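You operate a simulated robot arm through the tools that you are given. There is no shell and no other tool. Be economical: measure what you need, move in short steps, check, and stop when the job is done.

Carry out the task below with a simulated robot arm. There is one attempt and no reset: what you move stays moved.

TASK
Put one of the sealant samples from the clear half of the upkeep bench on the job card there.

It is judged by the outcome, as a careful person would: the job done as asked, and still so three seconds after it is handed in. It fails if anything else is knocked over, pushed out of place, dropped, spilled or broken.

THE ROBOT
A 7-joint arm with a two-finger parallel gripper, fixed in place. Base frame: the origin is at the foot of the arm, x ahead of it, y to its left, z up; the work surface is at about z = 88. Lengths are in cm, angles in rad, forces in N, time in s.
With the tool pointing down near the work surface it reaches from about 24 to 68 cm from the base axis. Its first joint turns from -1.152 to 1.152 rad. Payload 2.4 kg.
Tool frame: the origin (TCP) lies between the finger pads and is the grasp point; the fingertips stand 3 cm ahead of it; z points along the fingers, y is the line along which they close. The gripper opens to 9.4 cm. The fingers are 2.8 cm wide and 1 cm thick; the gripper's body (5 by 9.6 cm) begins 5.5 cm behind the TCP.
Orientation is that of the tool frame in the base frame, as a unit quaternion [x, y, z, w]. With the fingers straight down and closing along the base's y, the tool's x points along the base's -x, its y along +y and its z along -z.

THE INTERFACE
- The arm moves only by the tool step_arm. Its argument "commands" is a list of rows, each a list of 7 numbers: the turn, a rotation vector about the tool's x, y, z in rad, then the shift along the tool's x, y, z in cm, then the closure, from 0 (fully open) to 1 (shut). In form: [[ax, ay, az, tx, ty, tz, gripper], ...]. A call has 1 to 12 rows; each row shifts and turns the commanded pose from where the row before left it, along the tool's axes as they then stand. A row lasts 0.2 s, in which the tool goes at most 5 cm and 0.15 rad; a call with a longer step from one row to the next is refused whole, and so is a gripper value outside its range. A pose out of reach is approached as far as the arm can. The call stops where the force on the tool passes 40 N (or 10 N more than at its start, if that is more) or the arm is blocked; 0.2 s more then pass. The fingers move at their own pace (about 15.3 cm/s each) and stop on an object; they squeeze with about 26 N. The grip force told is the motor's: it shows also when the fingers shut on nothing. Time passes only in rows, and 0.2 s behind the last, so rows that do not move let the fingers close. It gives the time, the measured TCP pose, the force on the tool (base axes), the opening and the grip force at its end, in the units of the frame above (readings bear some noise).
- Cameras (640 x 400 px; columns grow to the right, rows downward): "scene" is fixed at [3.53, 48.12, 142.84]; the picture's right is [-0.72, -0.69, 0.00], its down [-0.49, 0.51, -0.71] and it looks along [0.49, -0.51, -0.71] (base axes); focal length 320 px, centre (320, 200). "wrist" rides on the gripper at [-3.7, 0, -5.8] in the tool frame; the picture's right is [0.00, -1.00, 0.00], its down [0.97, 0.00, -0.24] and it looks along [0.24, 0.00, 0.97] (tool axes); focal length 218 px, centre (320, 200).
- capture(camera): a new picture of that camera. No time passes.
- pixel_to_xyz(camera, pixels): for up to 12 pixels [column, row] of the newest picture of that camera ("zoom" is the newest enlarged one), the place [x, y, z] in the base frame of the surface seen there, good to about 0.2 cm. No time passes.
- zoom(camera, box): a new picture of the part [left, top, right, bottom] of that camera's present view, enlarged. No time passes.
- finish_job(): hands the job in; it is judged then, once.

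Work in short steps. Measure before you move; look again where a grasp or a placing could have gone wrong, and mend it. You have 60 turns and 22 pictures in all, the two below and enlarged ones among them. Open the gripper and draw the arm clear of the work before you hand the job in, unless the task says otherwise; then end with one line.

The tools are called after "Call:" as a command line: name --pt "numbers of a row" for each row, then --argument value for the rest, lists and objects as JSON in quotes. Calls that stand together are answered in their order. step_arm: Moves the arm, as the interface text tells. Its arguments: {"type":"object","properties":{"commands":{"type":"array"}},"required":["commands"]} The other tools are called the same way: capture (camera) takes a picture; pixel_to_xyz (camera, pixels) gives the place of the surface under pixels of a picture; zoom (camera, box) takes an enlarged picture of a part of a camera's view; finish_job () hands the job in.

At the start:

```text
time_s: 0.0
position: [38.24, 28.01, 108.49]
ee_rot: [0.0, 1.0, 0.0, 0.0]
ft_force: [0.4, -0.8, 0.3]
opening: 9.41
finger_force: 0.0
```

scene: 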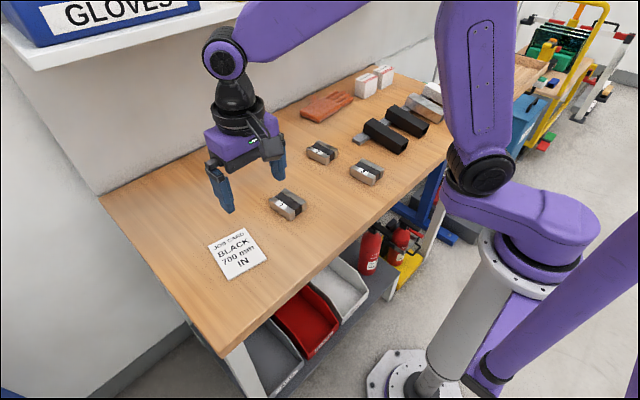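
wrist: 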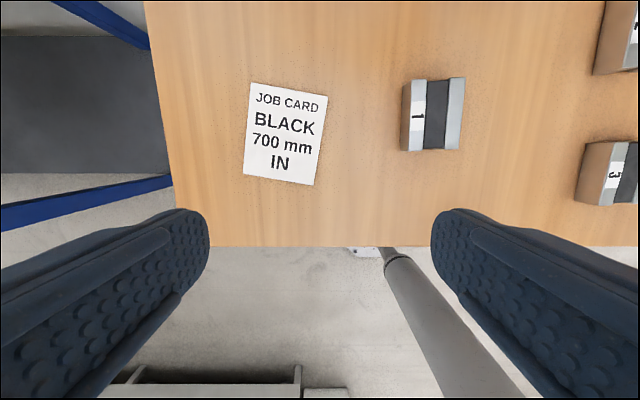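

The card reads BLACK / 700 mm / IN, and there are three samples with labels 1, 2, 3. I'll zoom in on the samples and the other items on the bench.

Call:
zoom --camera "scene" --box '[200, 120, 400, 290]'

Call:
zoom --camera "scene" --box '[290, 55, 460, 165]'

Call:
zoom --camera "wrist" --box '[390, 0, 640, 220]'

```text
2.35 times, centred on (300, 205) of scene
```

zoom: 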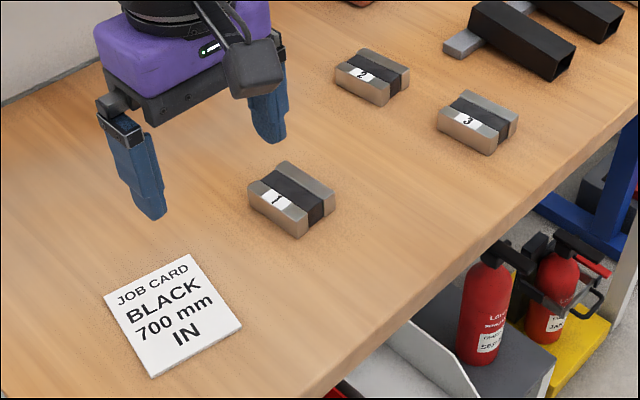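

```text
3.64 times, centred on (375, 110) of scene
```

zoom: 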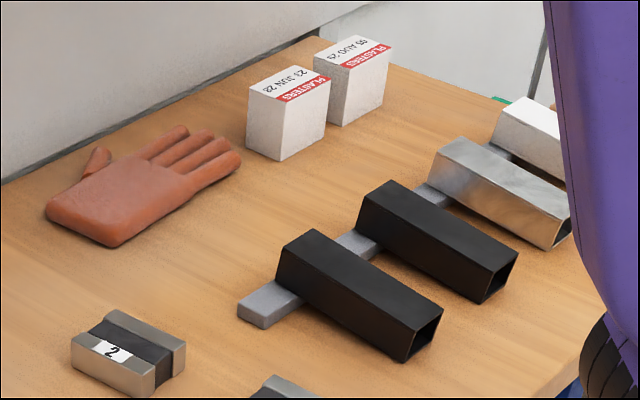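

```text
1.82 times, centred on (515, 110) of wrist
```

zoom: 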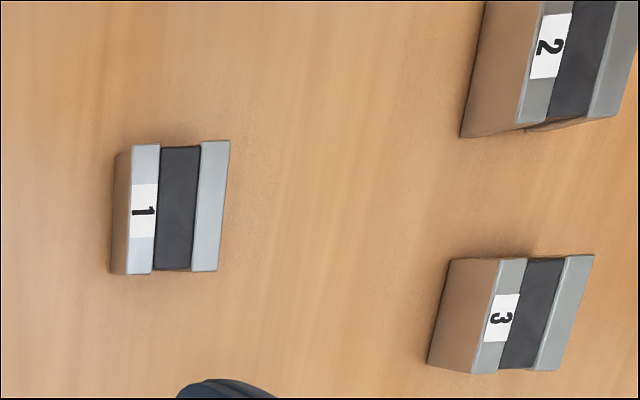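

All three samples look alike: two metal bars with a black joint between them. I'll measure the card, the samples and the bench ends to see which lies in the clear half.

Call:
pixel_to_xyz --camera "scene" --pixels '[[208, 244], [244, 228], [268, 260], [229, 280], [102, 196], [225, 358], [437, 82], [286, 204], [322, 153], [367, 172], [350, 140], [380, 72]]'

Call:
pixel_to_xyz --camera "wrist" --pixels '[[413, 83], [425, 83], [446, 81], [464, 79], [410, 149], [424, 148], [444, 147], [460, 148], [404, 85], [435, 115], [418, 115], [455, 115]]'

Call:
zoom --camera "scene" --box '[260, 175, 320, 230]'

Call:
zoom --camera "scene" --box '[295, 130, 395, 195]'

```text
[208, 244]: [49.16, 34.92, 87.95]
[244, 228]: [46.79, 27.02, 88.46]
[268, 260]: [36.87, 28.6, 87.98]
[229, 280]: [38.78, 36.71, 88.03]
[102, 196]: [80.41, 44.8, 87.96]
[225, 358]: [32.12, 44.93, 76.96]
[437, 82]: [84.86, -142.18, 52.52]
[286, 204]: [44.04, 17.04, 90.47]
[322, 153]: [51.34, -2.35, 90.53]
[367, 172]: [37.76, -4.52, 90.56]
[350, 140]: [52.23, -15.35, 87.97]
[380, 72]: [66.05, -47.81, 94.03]
```

```text
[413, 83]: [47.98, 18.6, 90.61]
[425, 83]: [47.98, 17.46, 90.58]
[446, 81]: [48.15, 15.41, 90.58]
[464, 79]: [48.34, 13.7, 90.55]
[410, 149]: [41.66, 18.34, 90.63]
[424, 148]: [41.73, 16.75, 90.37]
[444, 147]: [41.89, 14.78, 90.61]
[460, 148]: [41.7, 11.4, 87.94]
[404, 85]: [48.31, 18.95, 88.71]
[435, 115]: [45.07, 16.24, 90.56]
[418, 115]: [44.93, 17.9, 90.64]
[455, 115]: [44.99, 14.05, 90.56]
```

```text
7.27 times, centred on (290, 202) of scene
```

zoom: 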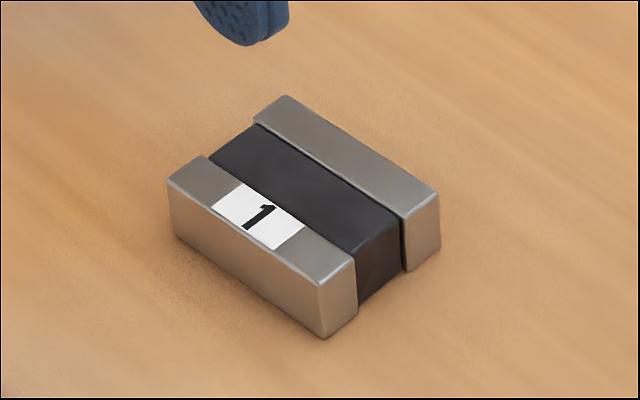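

```text
6.15 times, centred on (345, 162) of scene
```

zoom: 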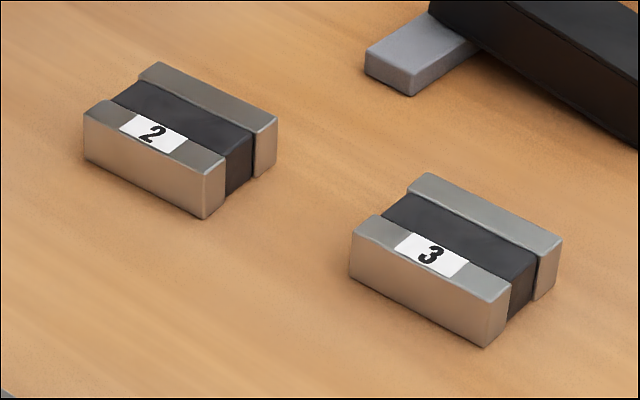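

Sample 1, centred near (45, 16) with its top at z 90.6, is in the clear half. The card centre is near (43, 31.8). I'll grip the rigid bar ends along x so the joint isn't squeezed, which means yawing the tool about 1.47 rad.

Call:
step_arm --pt "0 0 0.147 0 0 0 0" --pt "0 0 0.147 0 0 0 0" --pt "0 0 0.147 0 0 0 0" --pt "0 0 0.147 0 0 0 0" --pt "0 0 0.147 0 0 0 0" --pt "0 0 0.147 0 0 0 0" --pt "0 0 0.147 0 0 0 0" --pt "0 0 0.147 0 0 0 0" --pt "0 0 0.147 0 0 0 0" --pt "0 0 0.147 0 0 0 0"

Call:
step_arm --pt "0 0 0 -4.2 1.86 0 0" --pt "0 0 0 -4.2 1.86 0 0" --pt "0 0 0 -4.2 1.86 0 0" --pt "0 0 0 0 0 0 0"

Call:
capture --camera "wrist"

```text
time_s: 2.2
position: [38.31, 27.87, 108.4]
ee_rot: [0.672, 0.741, 0.0, 0.0]
ft_force: [1.1, -0.4, 0.1]
opening: 9.4
finger_force: 0.1
```

```text
time_s: 3.2
position: [45.31, 15.93, 108.68]
ee_rot: [0.67, 0.742, -0.001, 0.0]
ft_force: [0.5, 0.1, -0.5]
opening: 9.41
finger_force: 0.0
```

```text
14 pictures are left
```

wrist: 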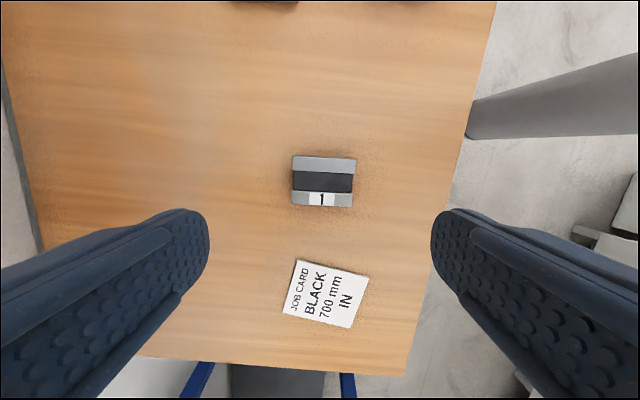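

Sample 1 is centred near (324,180) in the wrist view, slightly yawed from the tool. I'll measure its corners, then the card's.

Call:
zoom --camera "wrist" --box '[260, 130, 390, 211]'

Call:
pixel_to_xyz --camera "wrist" --pixels '[[295, 158], [354, 160], [295, 191], [349, 193], [322, 163], [322, 198], [322, 182], [298, 262], [367, 277], [350, 326], [284, 311], [325, 294]]'

```text
4.92 times, centred on (325, 170) of wrist
```

zoom: 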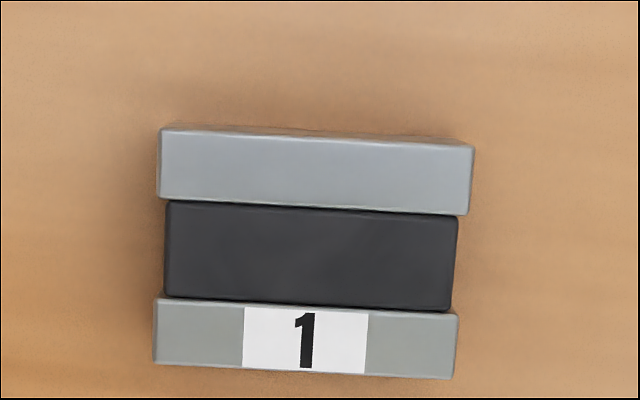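

```text
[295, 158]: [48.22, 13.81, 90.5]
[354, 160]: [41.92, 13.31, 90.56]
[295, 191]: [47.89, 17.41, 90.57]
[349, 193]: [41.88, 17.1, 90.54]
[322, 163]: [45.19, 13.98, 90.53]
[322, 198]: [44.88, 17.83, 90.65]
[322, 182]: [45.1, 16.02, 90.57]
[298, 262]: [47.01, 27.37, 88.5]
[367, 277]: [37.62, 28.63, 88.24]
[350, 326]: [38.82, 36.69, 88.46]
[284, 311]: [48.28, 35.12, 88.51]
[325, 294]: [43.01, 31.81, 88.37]
```

The bars overhang the joint slightly at both ends, so an end grip touches metal only. The sample centre is about (44.95, 15.93), with 0.055 rad of yaw left to correct. I'll fix that, descend to z≈95 and look.

Call:
step_arm --pt "0 0 0.055 0 -0.36 0 0" --pt "0 0 0 0 0 3.5 0" --pt "0 0 0 0 0 3.5 0" --pt "0 0 0 0 0 3.5 0" --pt "0 0 0 0 0 3 0" --pt "0 0 0 0 0 0 0"

Call:
capture --camera "wrist"

```text
time_s: 4.6
position: [44.73, 15.87, 94.93]
ee_rot: [0.69, 0.724, 0.001, 0.0]
ft_force: [0.1, 0.4, -0.7]
opening: 9.4
finger_force: 0.0
```

```text
12 pictures are left
```

wrist: 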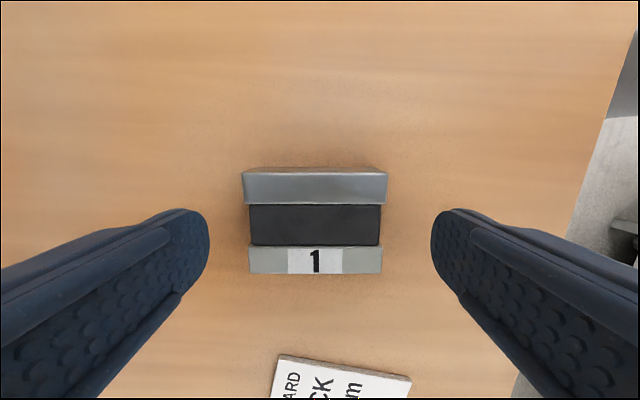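

Call:
pixel_to_xyz --camera "wrist" --pixels '[[316, 208], [316, 226], [316, 242], [253, 226], [377, 226], [253, 250], [378, 250], [247, 190], [384, 190], [316, 180], [316, 265]]'

```text
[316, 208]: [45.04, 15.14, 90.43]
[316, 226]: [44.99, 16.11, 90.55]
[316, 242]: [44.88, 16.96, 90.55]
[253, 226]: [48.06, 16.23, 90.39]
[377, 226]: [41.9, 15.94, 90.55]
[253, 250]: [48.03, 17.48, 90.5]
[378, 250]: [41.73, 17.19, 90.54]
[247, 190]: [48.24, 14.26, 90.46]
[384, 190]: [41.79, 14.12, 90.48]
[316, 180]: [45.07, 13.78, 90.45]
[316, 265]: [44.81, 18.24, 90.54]
```

The sample centre is at (44.98, 16.03), so I shift by (0.25, 0.15), lower to z≈91.4 and close.

Call:
step_arm --pt "0 0 0 0.14 0.26 0 0" --pt "0 0 0 0 0 1.8 0" --pt "0 0 0 0 0 1.7 0" --pt "0 0 0 0 0 0 0" --pt "0 0 0 0 0 0 0.3" --pt "0 0 0 0 0 0 0.6" --pt "0 0 0 0 0 0 0.6" --pt "0 0 0 0 0 0 0.6"

Call:
capture --camera "wrist"

```text
time_s: 6.4
position: [45.03, 16.21, 91.53]
ee_rot: [0.691, 0.723, 0.0, 0.0]
ft_force: [-0.2, -0.5, -0.3]
opening: 6.97
finger_force: 25.9
```

```text
11 pictures are left
```

wrist: 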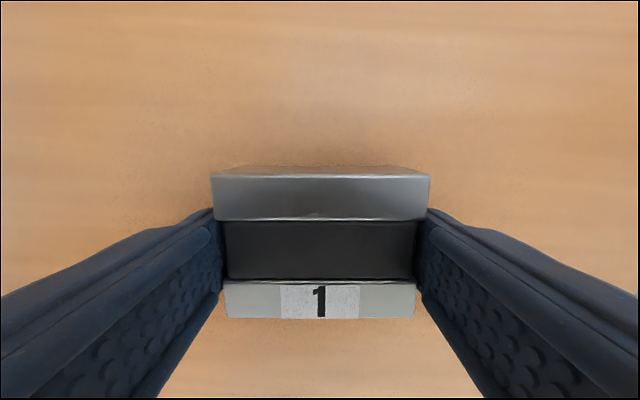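

Grip force is 25.9 N at a 6.97 cm opening and both fingers sit against the bar ends. I'll lift 1.5 cm slowly and check.

Call:
step_arm --pt "0 0 0 0 0 -0.5 0.6" --pt "0 0 0 0 0 -0.5 0.6" --pt "0 0 0 0 0 -0.5 0.6" --pt "0 0 0 0 0 0 0.6"

Call:
zoom --camera "scene" --box '[220, 140, 360, 240]'

```text
time_s: 7.4
position: [44.93, 16.08, 93.04]
ee_rot: [0.691, 0.723, 0.0, 0.0]
ft_force: [0.2, -0.6, -0.3]
opening: 6.97
finger_force: 26.1
```

```text
4.00 times, centred on (290, 190) of scene
```

zoom: 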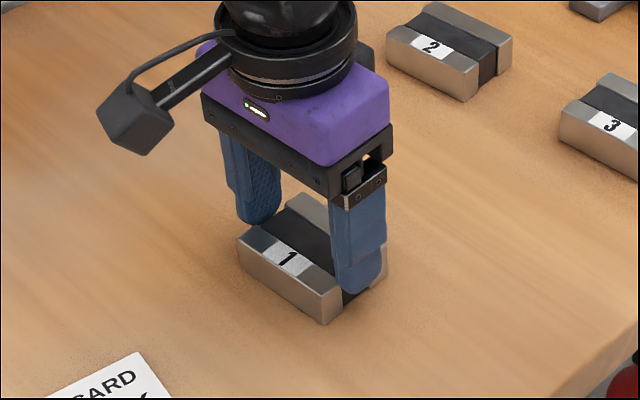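

Call:
pixel_to_xyz --camera "zoom" --pixels '[[290, 262], [260, 245], [310, 275], [300, 215], [379, 275], [325, 290], [325, 310]]'

Call:
capture --camera "wrist"

```text
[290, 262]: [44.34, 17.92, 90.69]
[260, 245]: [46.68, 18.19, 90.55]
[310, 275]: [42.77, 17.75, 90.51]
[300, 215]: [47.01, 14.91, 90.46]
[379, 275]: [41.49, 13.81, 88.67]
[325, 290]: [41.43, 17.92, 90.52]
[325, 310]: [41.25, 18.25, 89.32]
```

```text
9 pictures are left
```

wrist: 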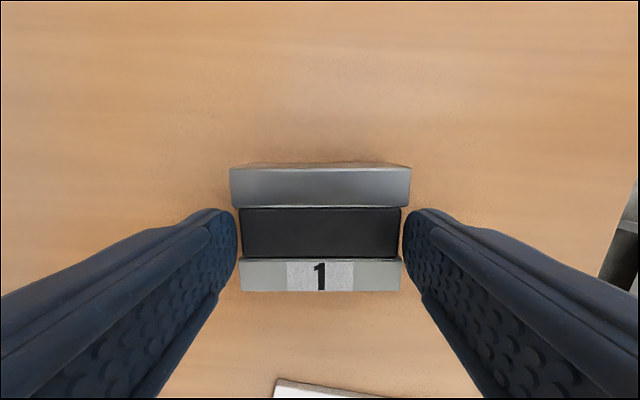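

The fingers rose but the sample stayed put: its top is still at z 90.5, so the grip slipped. I'll reopen, go slightly deeper, close fully and lift just a little while reading the force.

Call:
step_arm --pt "0 0 0 0 0 0 0" --pt "0 0 0 0 0 0 0" --pt "0 0 0 0 -0.05 1 0" --pt "0 0 0 0 0 0.8 0" --pt "0 0 0 0 0 0 0" --pt "0 0 0 0 0 0 1" --pt "0 0 0 0 0 0 1" --pt "0 0 0 0 0 0 1" --pt "0 0 0 0 0 0 1"

Call:
step_arm --pt "0 0 0 0 0 -0.3 1"

Call:
step_arm --pt "0 0 0 0 0 -0.3 1"

Call:
capture --camera "wrist"

```text
time_s: 9.4
position: [45.0, 16.12, 91.24]
ee_rot: [0.69, 0.724, 0.0, 0.0]
ft_force: [0.9, 0.7, 0.4]
opening: 6.97
finger_force: 26.5
```

```text
time_s: 9.8
position: [44.97, 16.09, 91.53]
ee_rot: [0.691, 0.723, 0.0, 0.0]
ft_force: [0.2, 0.6, -1.4]
opening: 6.99
finger_force: 25.8
```

```text
time_s: 10.2
position: [45.02, 16.14, 91.71]
ee_rot: [0.691, 0.723, -0.001, 0.0]
ft_force: [0.2, 0.2, -3.0]
opening: 6.96
finger_force: 26.1
```

```text
8 pictures are left
```

wrist: 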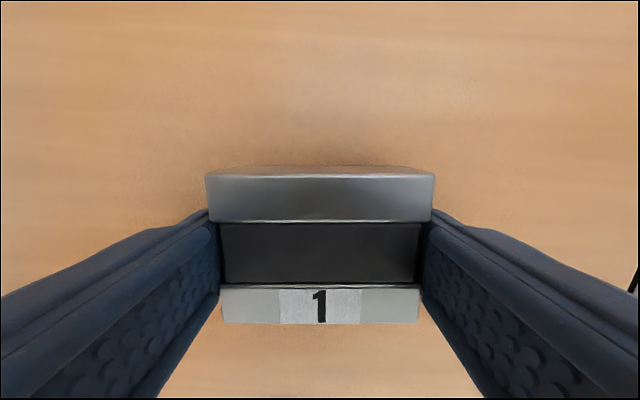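

Tool force now shows about −3 N of load and the sample looks larger in view, so it may be lifting this time. I'll continue in small steps.

Call:
step_arm --pt "0 0 0 0 0 -0.3 1" --pt "0 0 0 0 0 0 1"

Call:
step_arm --pt "0 0 0 0 0 -0.3 1" --pt "0 0 0 0 0 0 1"

Call:
zoom --camera "scene" --box '[220, 140, 360, 240]'

Call:
pixel_to_xyz --camera "zoom" --pixels '[[290, 262], [260, 245], [310, 275], [300, 215], [325, 290]]'

```text
time_s: 10.8
position: [44.93, 16.08, 92.24]
ee_rot: [0.69, 0.723, 0.001, 0.0]
ft_force: [0.3, -0.5, -2.4]
opening: 6.98
finger_force: 25.4
```

```text
time_s: 11.4
position: [44.95, 15.99, 92.42]
ee_rot: [0.691, 0.723, 0.0, 0.0]
ft_force: [-0.4, -0.1, -1.9]
opening: 6.99
finger_force: 26.4
```

```text
4.00 times, centred on (290, 190) of scene
```

zoom: 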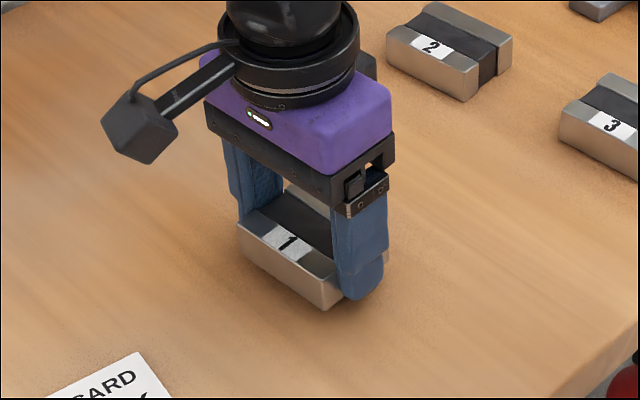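

```text
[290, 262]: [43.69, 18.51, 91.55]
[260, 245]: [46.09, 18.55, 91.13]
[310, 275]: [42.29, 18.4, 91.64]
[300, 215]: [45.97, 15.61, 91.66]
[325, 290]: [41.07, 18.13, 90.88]
```

The sample's top is now at z≈91.65, so it's lifted and holding. I'll raise it 0.8 cm more and carry it gently to just over the card, moving (−2, +15.75).

Call:
step_arm --pt "0 0 0 0 0 -0.4 1" --pt "0 0 0 0 0 -0.4 1" --pt "0 0 0 0.8 0 0 1" --pt "0 0 0 1.5 -0.1 0 1" --pt "0 0 0 1.5 -0.2 0 1" --pt "0 0 0 1.5 -0.2 0 1" --pt "0 0 0 0.8 -0.1 0 1"

Call:
capture --camera "wrist"

```text
time_s: 13.0
position: [44.06, 22.02, 93.2]
ee_rot: [0.691, 0.723, 0.0, 0.0]
ft_force: [0.6, 0.2, -1.2]
opening: 6.95
finger_force: 26.4
```

```text
6 pictures are left
```

wrist: 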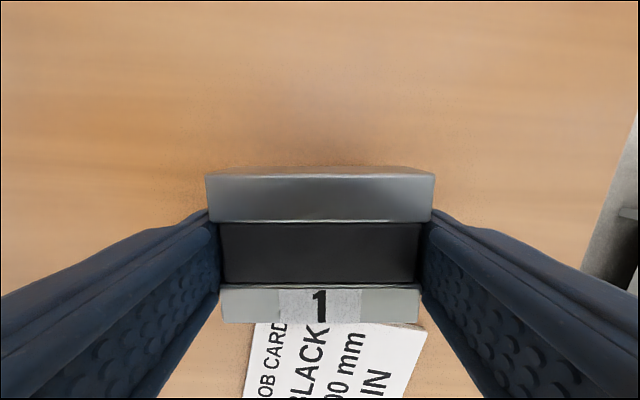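

The sample sits unchanged in the fingers, with its bars still at columns 205–435 and no slip. I'll continue the remaining (−1.06, +9.8) to the card.

Call:
step_arm --pt "0 0 0 0.8 0 0 1" --pt "0 0 0 1.5 -0.1 0 1" --pt "0 0 0 1.6 -0.1 0 1" --pt "0 0 0 1.7 -0.1 0 1" --pt "0 0 0 1.7 -0.1 0 1" --pt "0 0 0 1.5 -0.1 0 1" --pt "0 0 0 1.0 -0.1 0 1" --pt "0 0 0 0 0 0 1"

Call:
capture --camera "wrist"

Call:
capture --camera "scene"

```text
time_s: 14.8
position: [43.08, 31.77, 93.28]
ee_rot: [0.691, 0.723, 0.0, 0.0]
ft_force: [-0.2, 0.1, -2.3]
opening: 6.97
finger_force: 26.0
```

```text
5 pictures are left
```

wrist: 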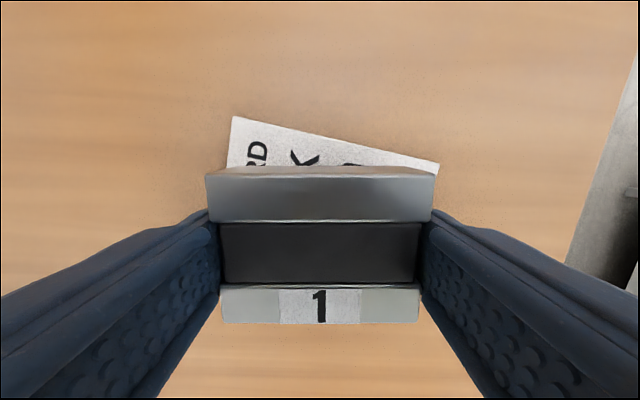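

```text
4 pictures are left
```

scene: 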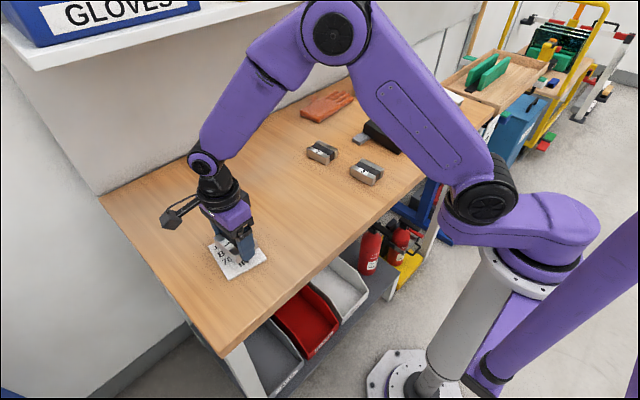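

It's centred over the card. I'll yaw 0.18 rad to square it with the card edges, then lower slowly until it nearly touches (contact expected at TCP z≈91.3).

Call:
step_arm --pt "0 0 0.06 0 0 0 1" --pt "0 0 0.06 0 0 0 1" --pt "0 0 0.06 0 0 0 1" --pt "0 0 0 0 0 0.5 1" --pt "0 0 0 0 0 0.5 1" --pt "0 0 0 0 0 0.4 1" --pt "0 0 0 0 0 0.25 1" --pt "0 0 0 0 0 0 1"

Call:
step_arm --pt "0 0 0 0 0 0.1 1" --pt "0 0 0 0 0 0 1"

Call:
step_arm --pt "0 0 0 0 0 0.1 1" --pt "0 0 0 0 0 0 1"

```text
time_s: 16.6
position: [42.97, 31.94, 91.57]
ee_rot: [0.753, 0.659, 0.0, -0.001]
ft_force: [-7.3, -1.3, 18.9]
opening: 6.99
finger_force: 26.2
```

```text
time_s: 17.2
position: [43.02, 31.97, 91.71]
ee_rot: [0.752, 0.659, 0.003, -0.001]
ft_force: [-7.3, 4.2, 30.3]
opening: 6.94
finger_force: 25.9
```

```text
time_s: 17.6
position: [43.05, 31.96, 91.6]
ee_rot: [0.753, 0.659, 0.002, 0.001]
ft_force: [-3.0, -1.2, 9.7]
opening: 6.93
finger_force: 25.6
stopped in row 2: the force on the tool passed its limit (the readings are from after the stop); the commanded pose is now the measured one
```

The sample is down on the card (contact at z≈91.6, force back to about 10 N). I'll open and check before retreating.

Call:
step_arm --pt "0 0 0 0 0 -0.05 1" --pt "0 0 0 0 0 0 0.3" --pt "0 0 0 0 0 0 0" --pt "0 0 0 0 0 0 0"

Call:
capture --camera "wrist"

```text
time_s: 18.6
position: [43.11, 31.96, 91.58]
ee_rot: [0.753, 0.658, 0.001, 0.001]
ft_force: [-0.1, 0.6, -0.3]
opening: 9.4
finger_force: 0.1
```

```text
3 pictures are left
```

wrist: 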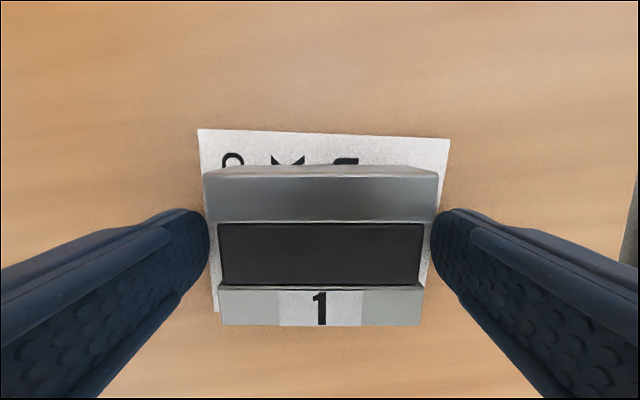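

The fingers are free on both sides and the sample sits square. I'll go straight up, then check.

Call:
step_arm --pt "0 0 0 0 0 -0.7 0" --pt "0 0 0 0 0 -1.5 0" --pt "0 0 0 0 0 -3 0" --pt "0 0 0 0 0 -4 0" --pt "0 0 0 0 0 -4 0" --pt "0 0 0 0 0 -3 0" --pt "0 0 0 0 0 0 0"

Call:
capture --camera "wrist"

Call:
zoom --camera "scene" --box '[170, 190, 310, 290]'

```text
time_s: 20.2
position: [43.09, 31.77, 107.97]
ee_rot: [0.753, 0.658, 0.003, 0.0]
ft_force: [0.5, 0.8, -0.4]
opening: 9.41
finger_force: 0.1
```

```text
2 pictures are left
```

wrist: 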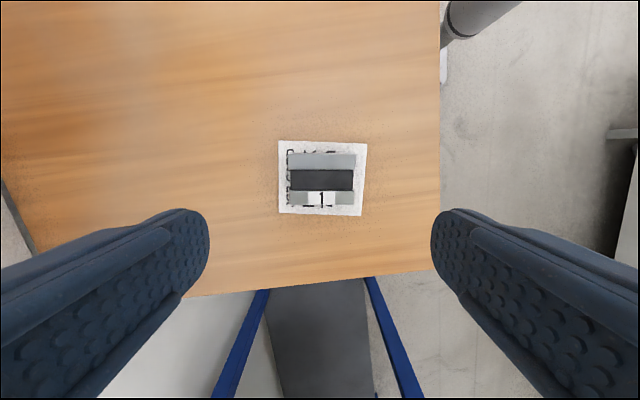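

```text
4.00 times, centred on (240, 240) of scene
```

zoom: 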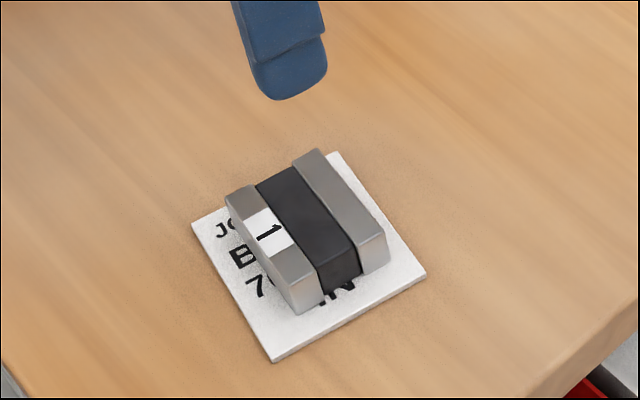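

Sample 1 rests flat and intact, fully within the card, and the card is still in place. The arm is clear, so I'm handing the job in.

Call:
finish_job

```text
The job is handed in.
```

Sealant sample 1 is flat and fully on the job card, nothing else was touched, and the arm is clear with the gripper open; my first grip slipped off without lifting it, and the second held.
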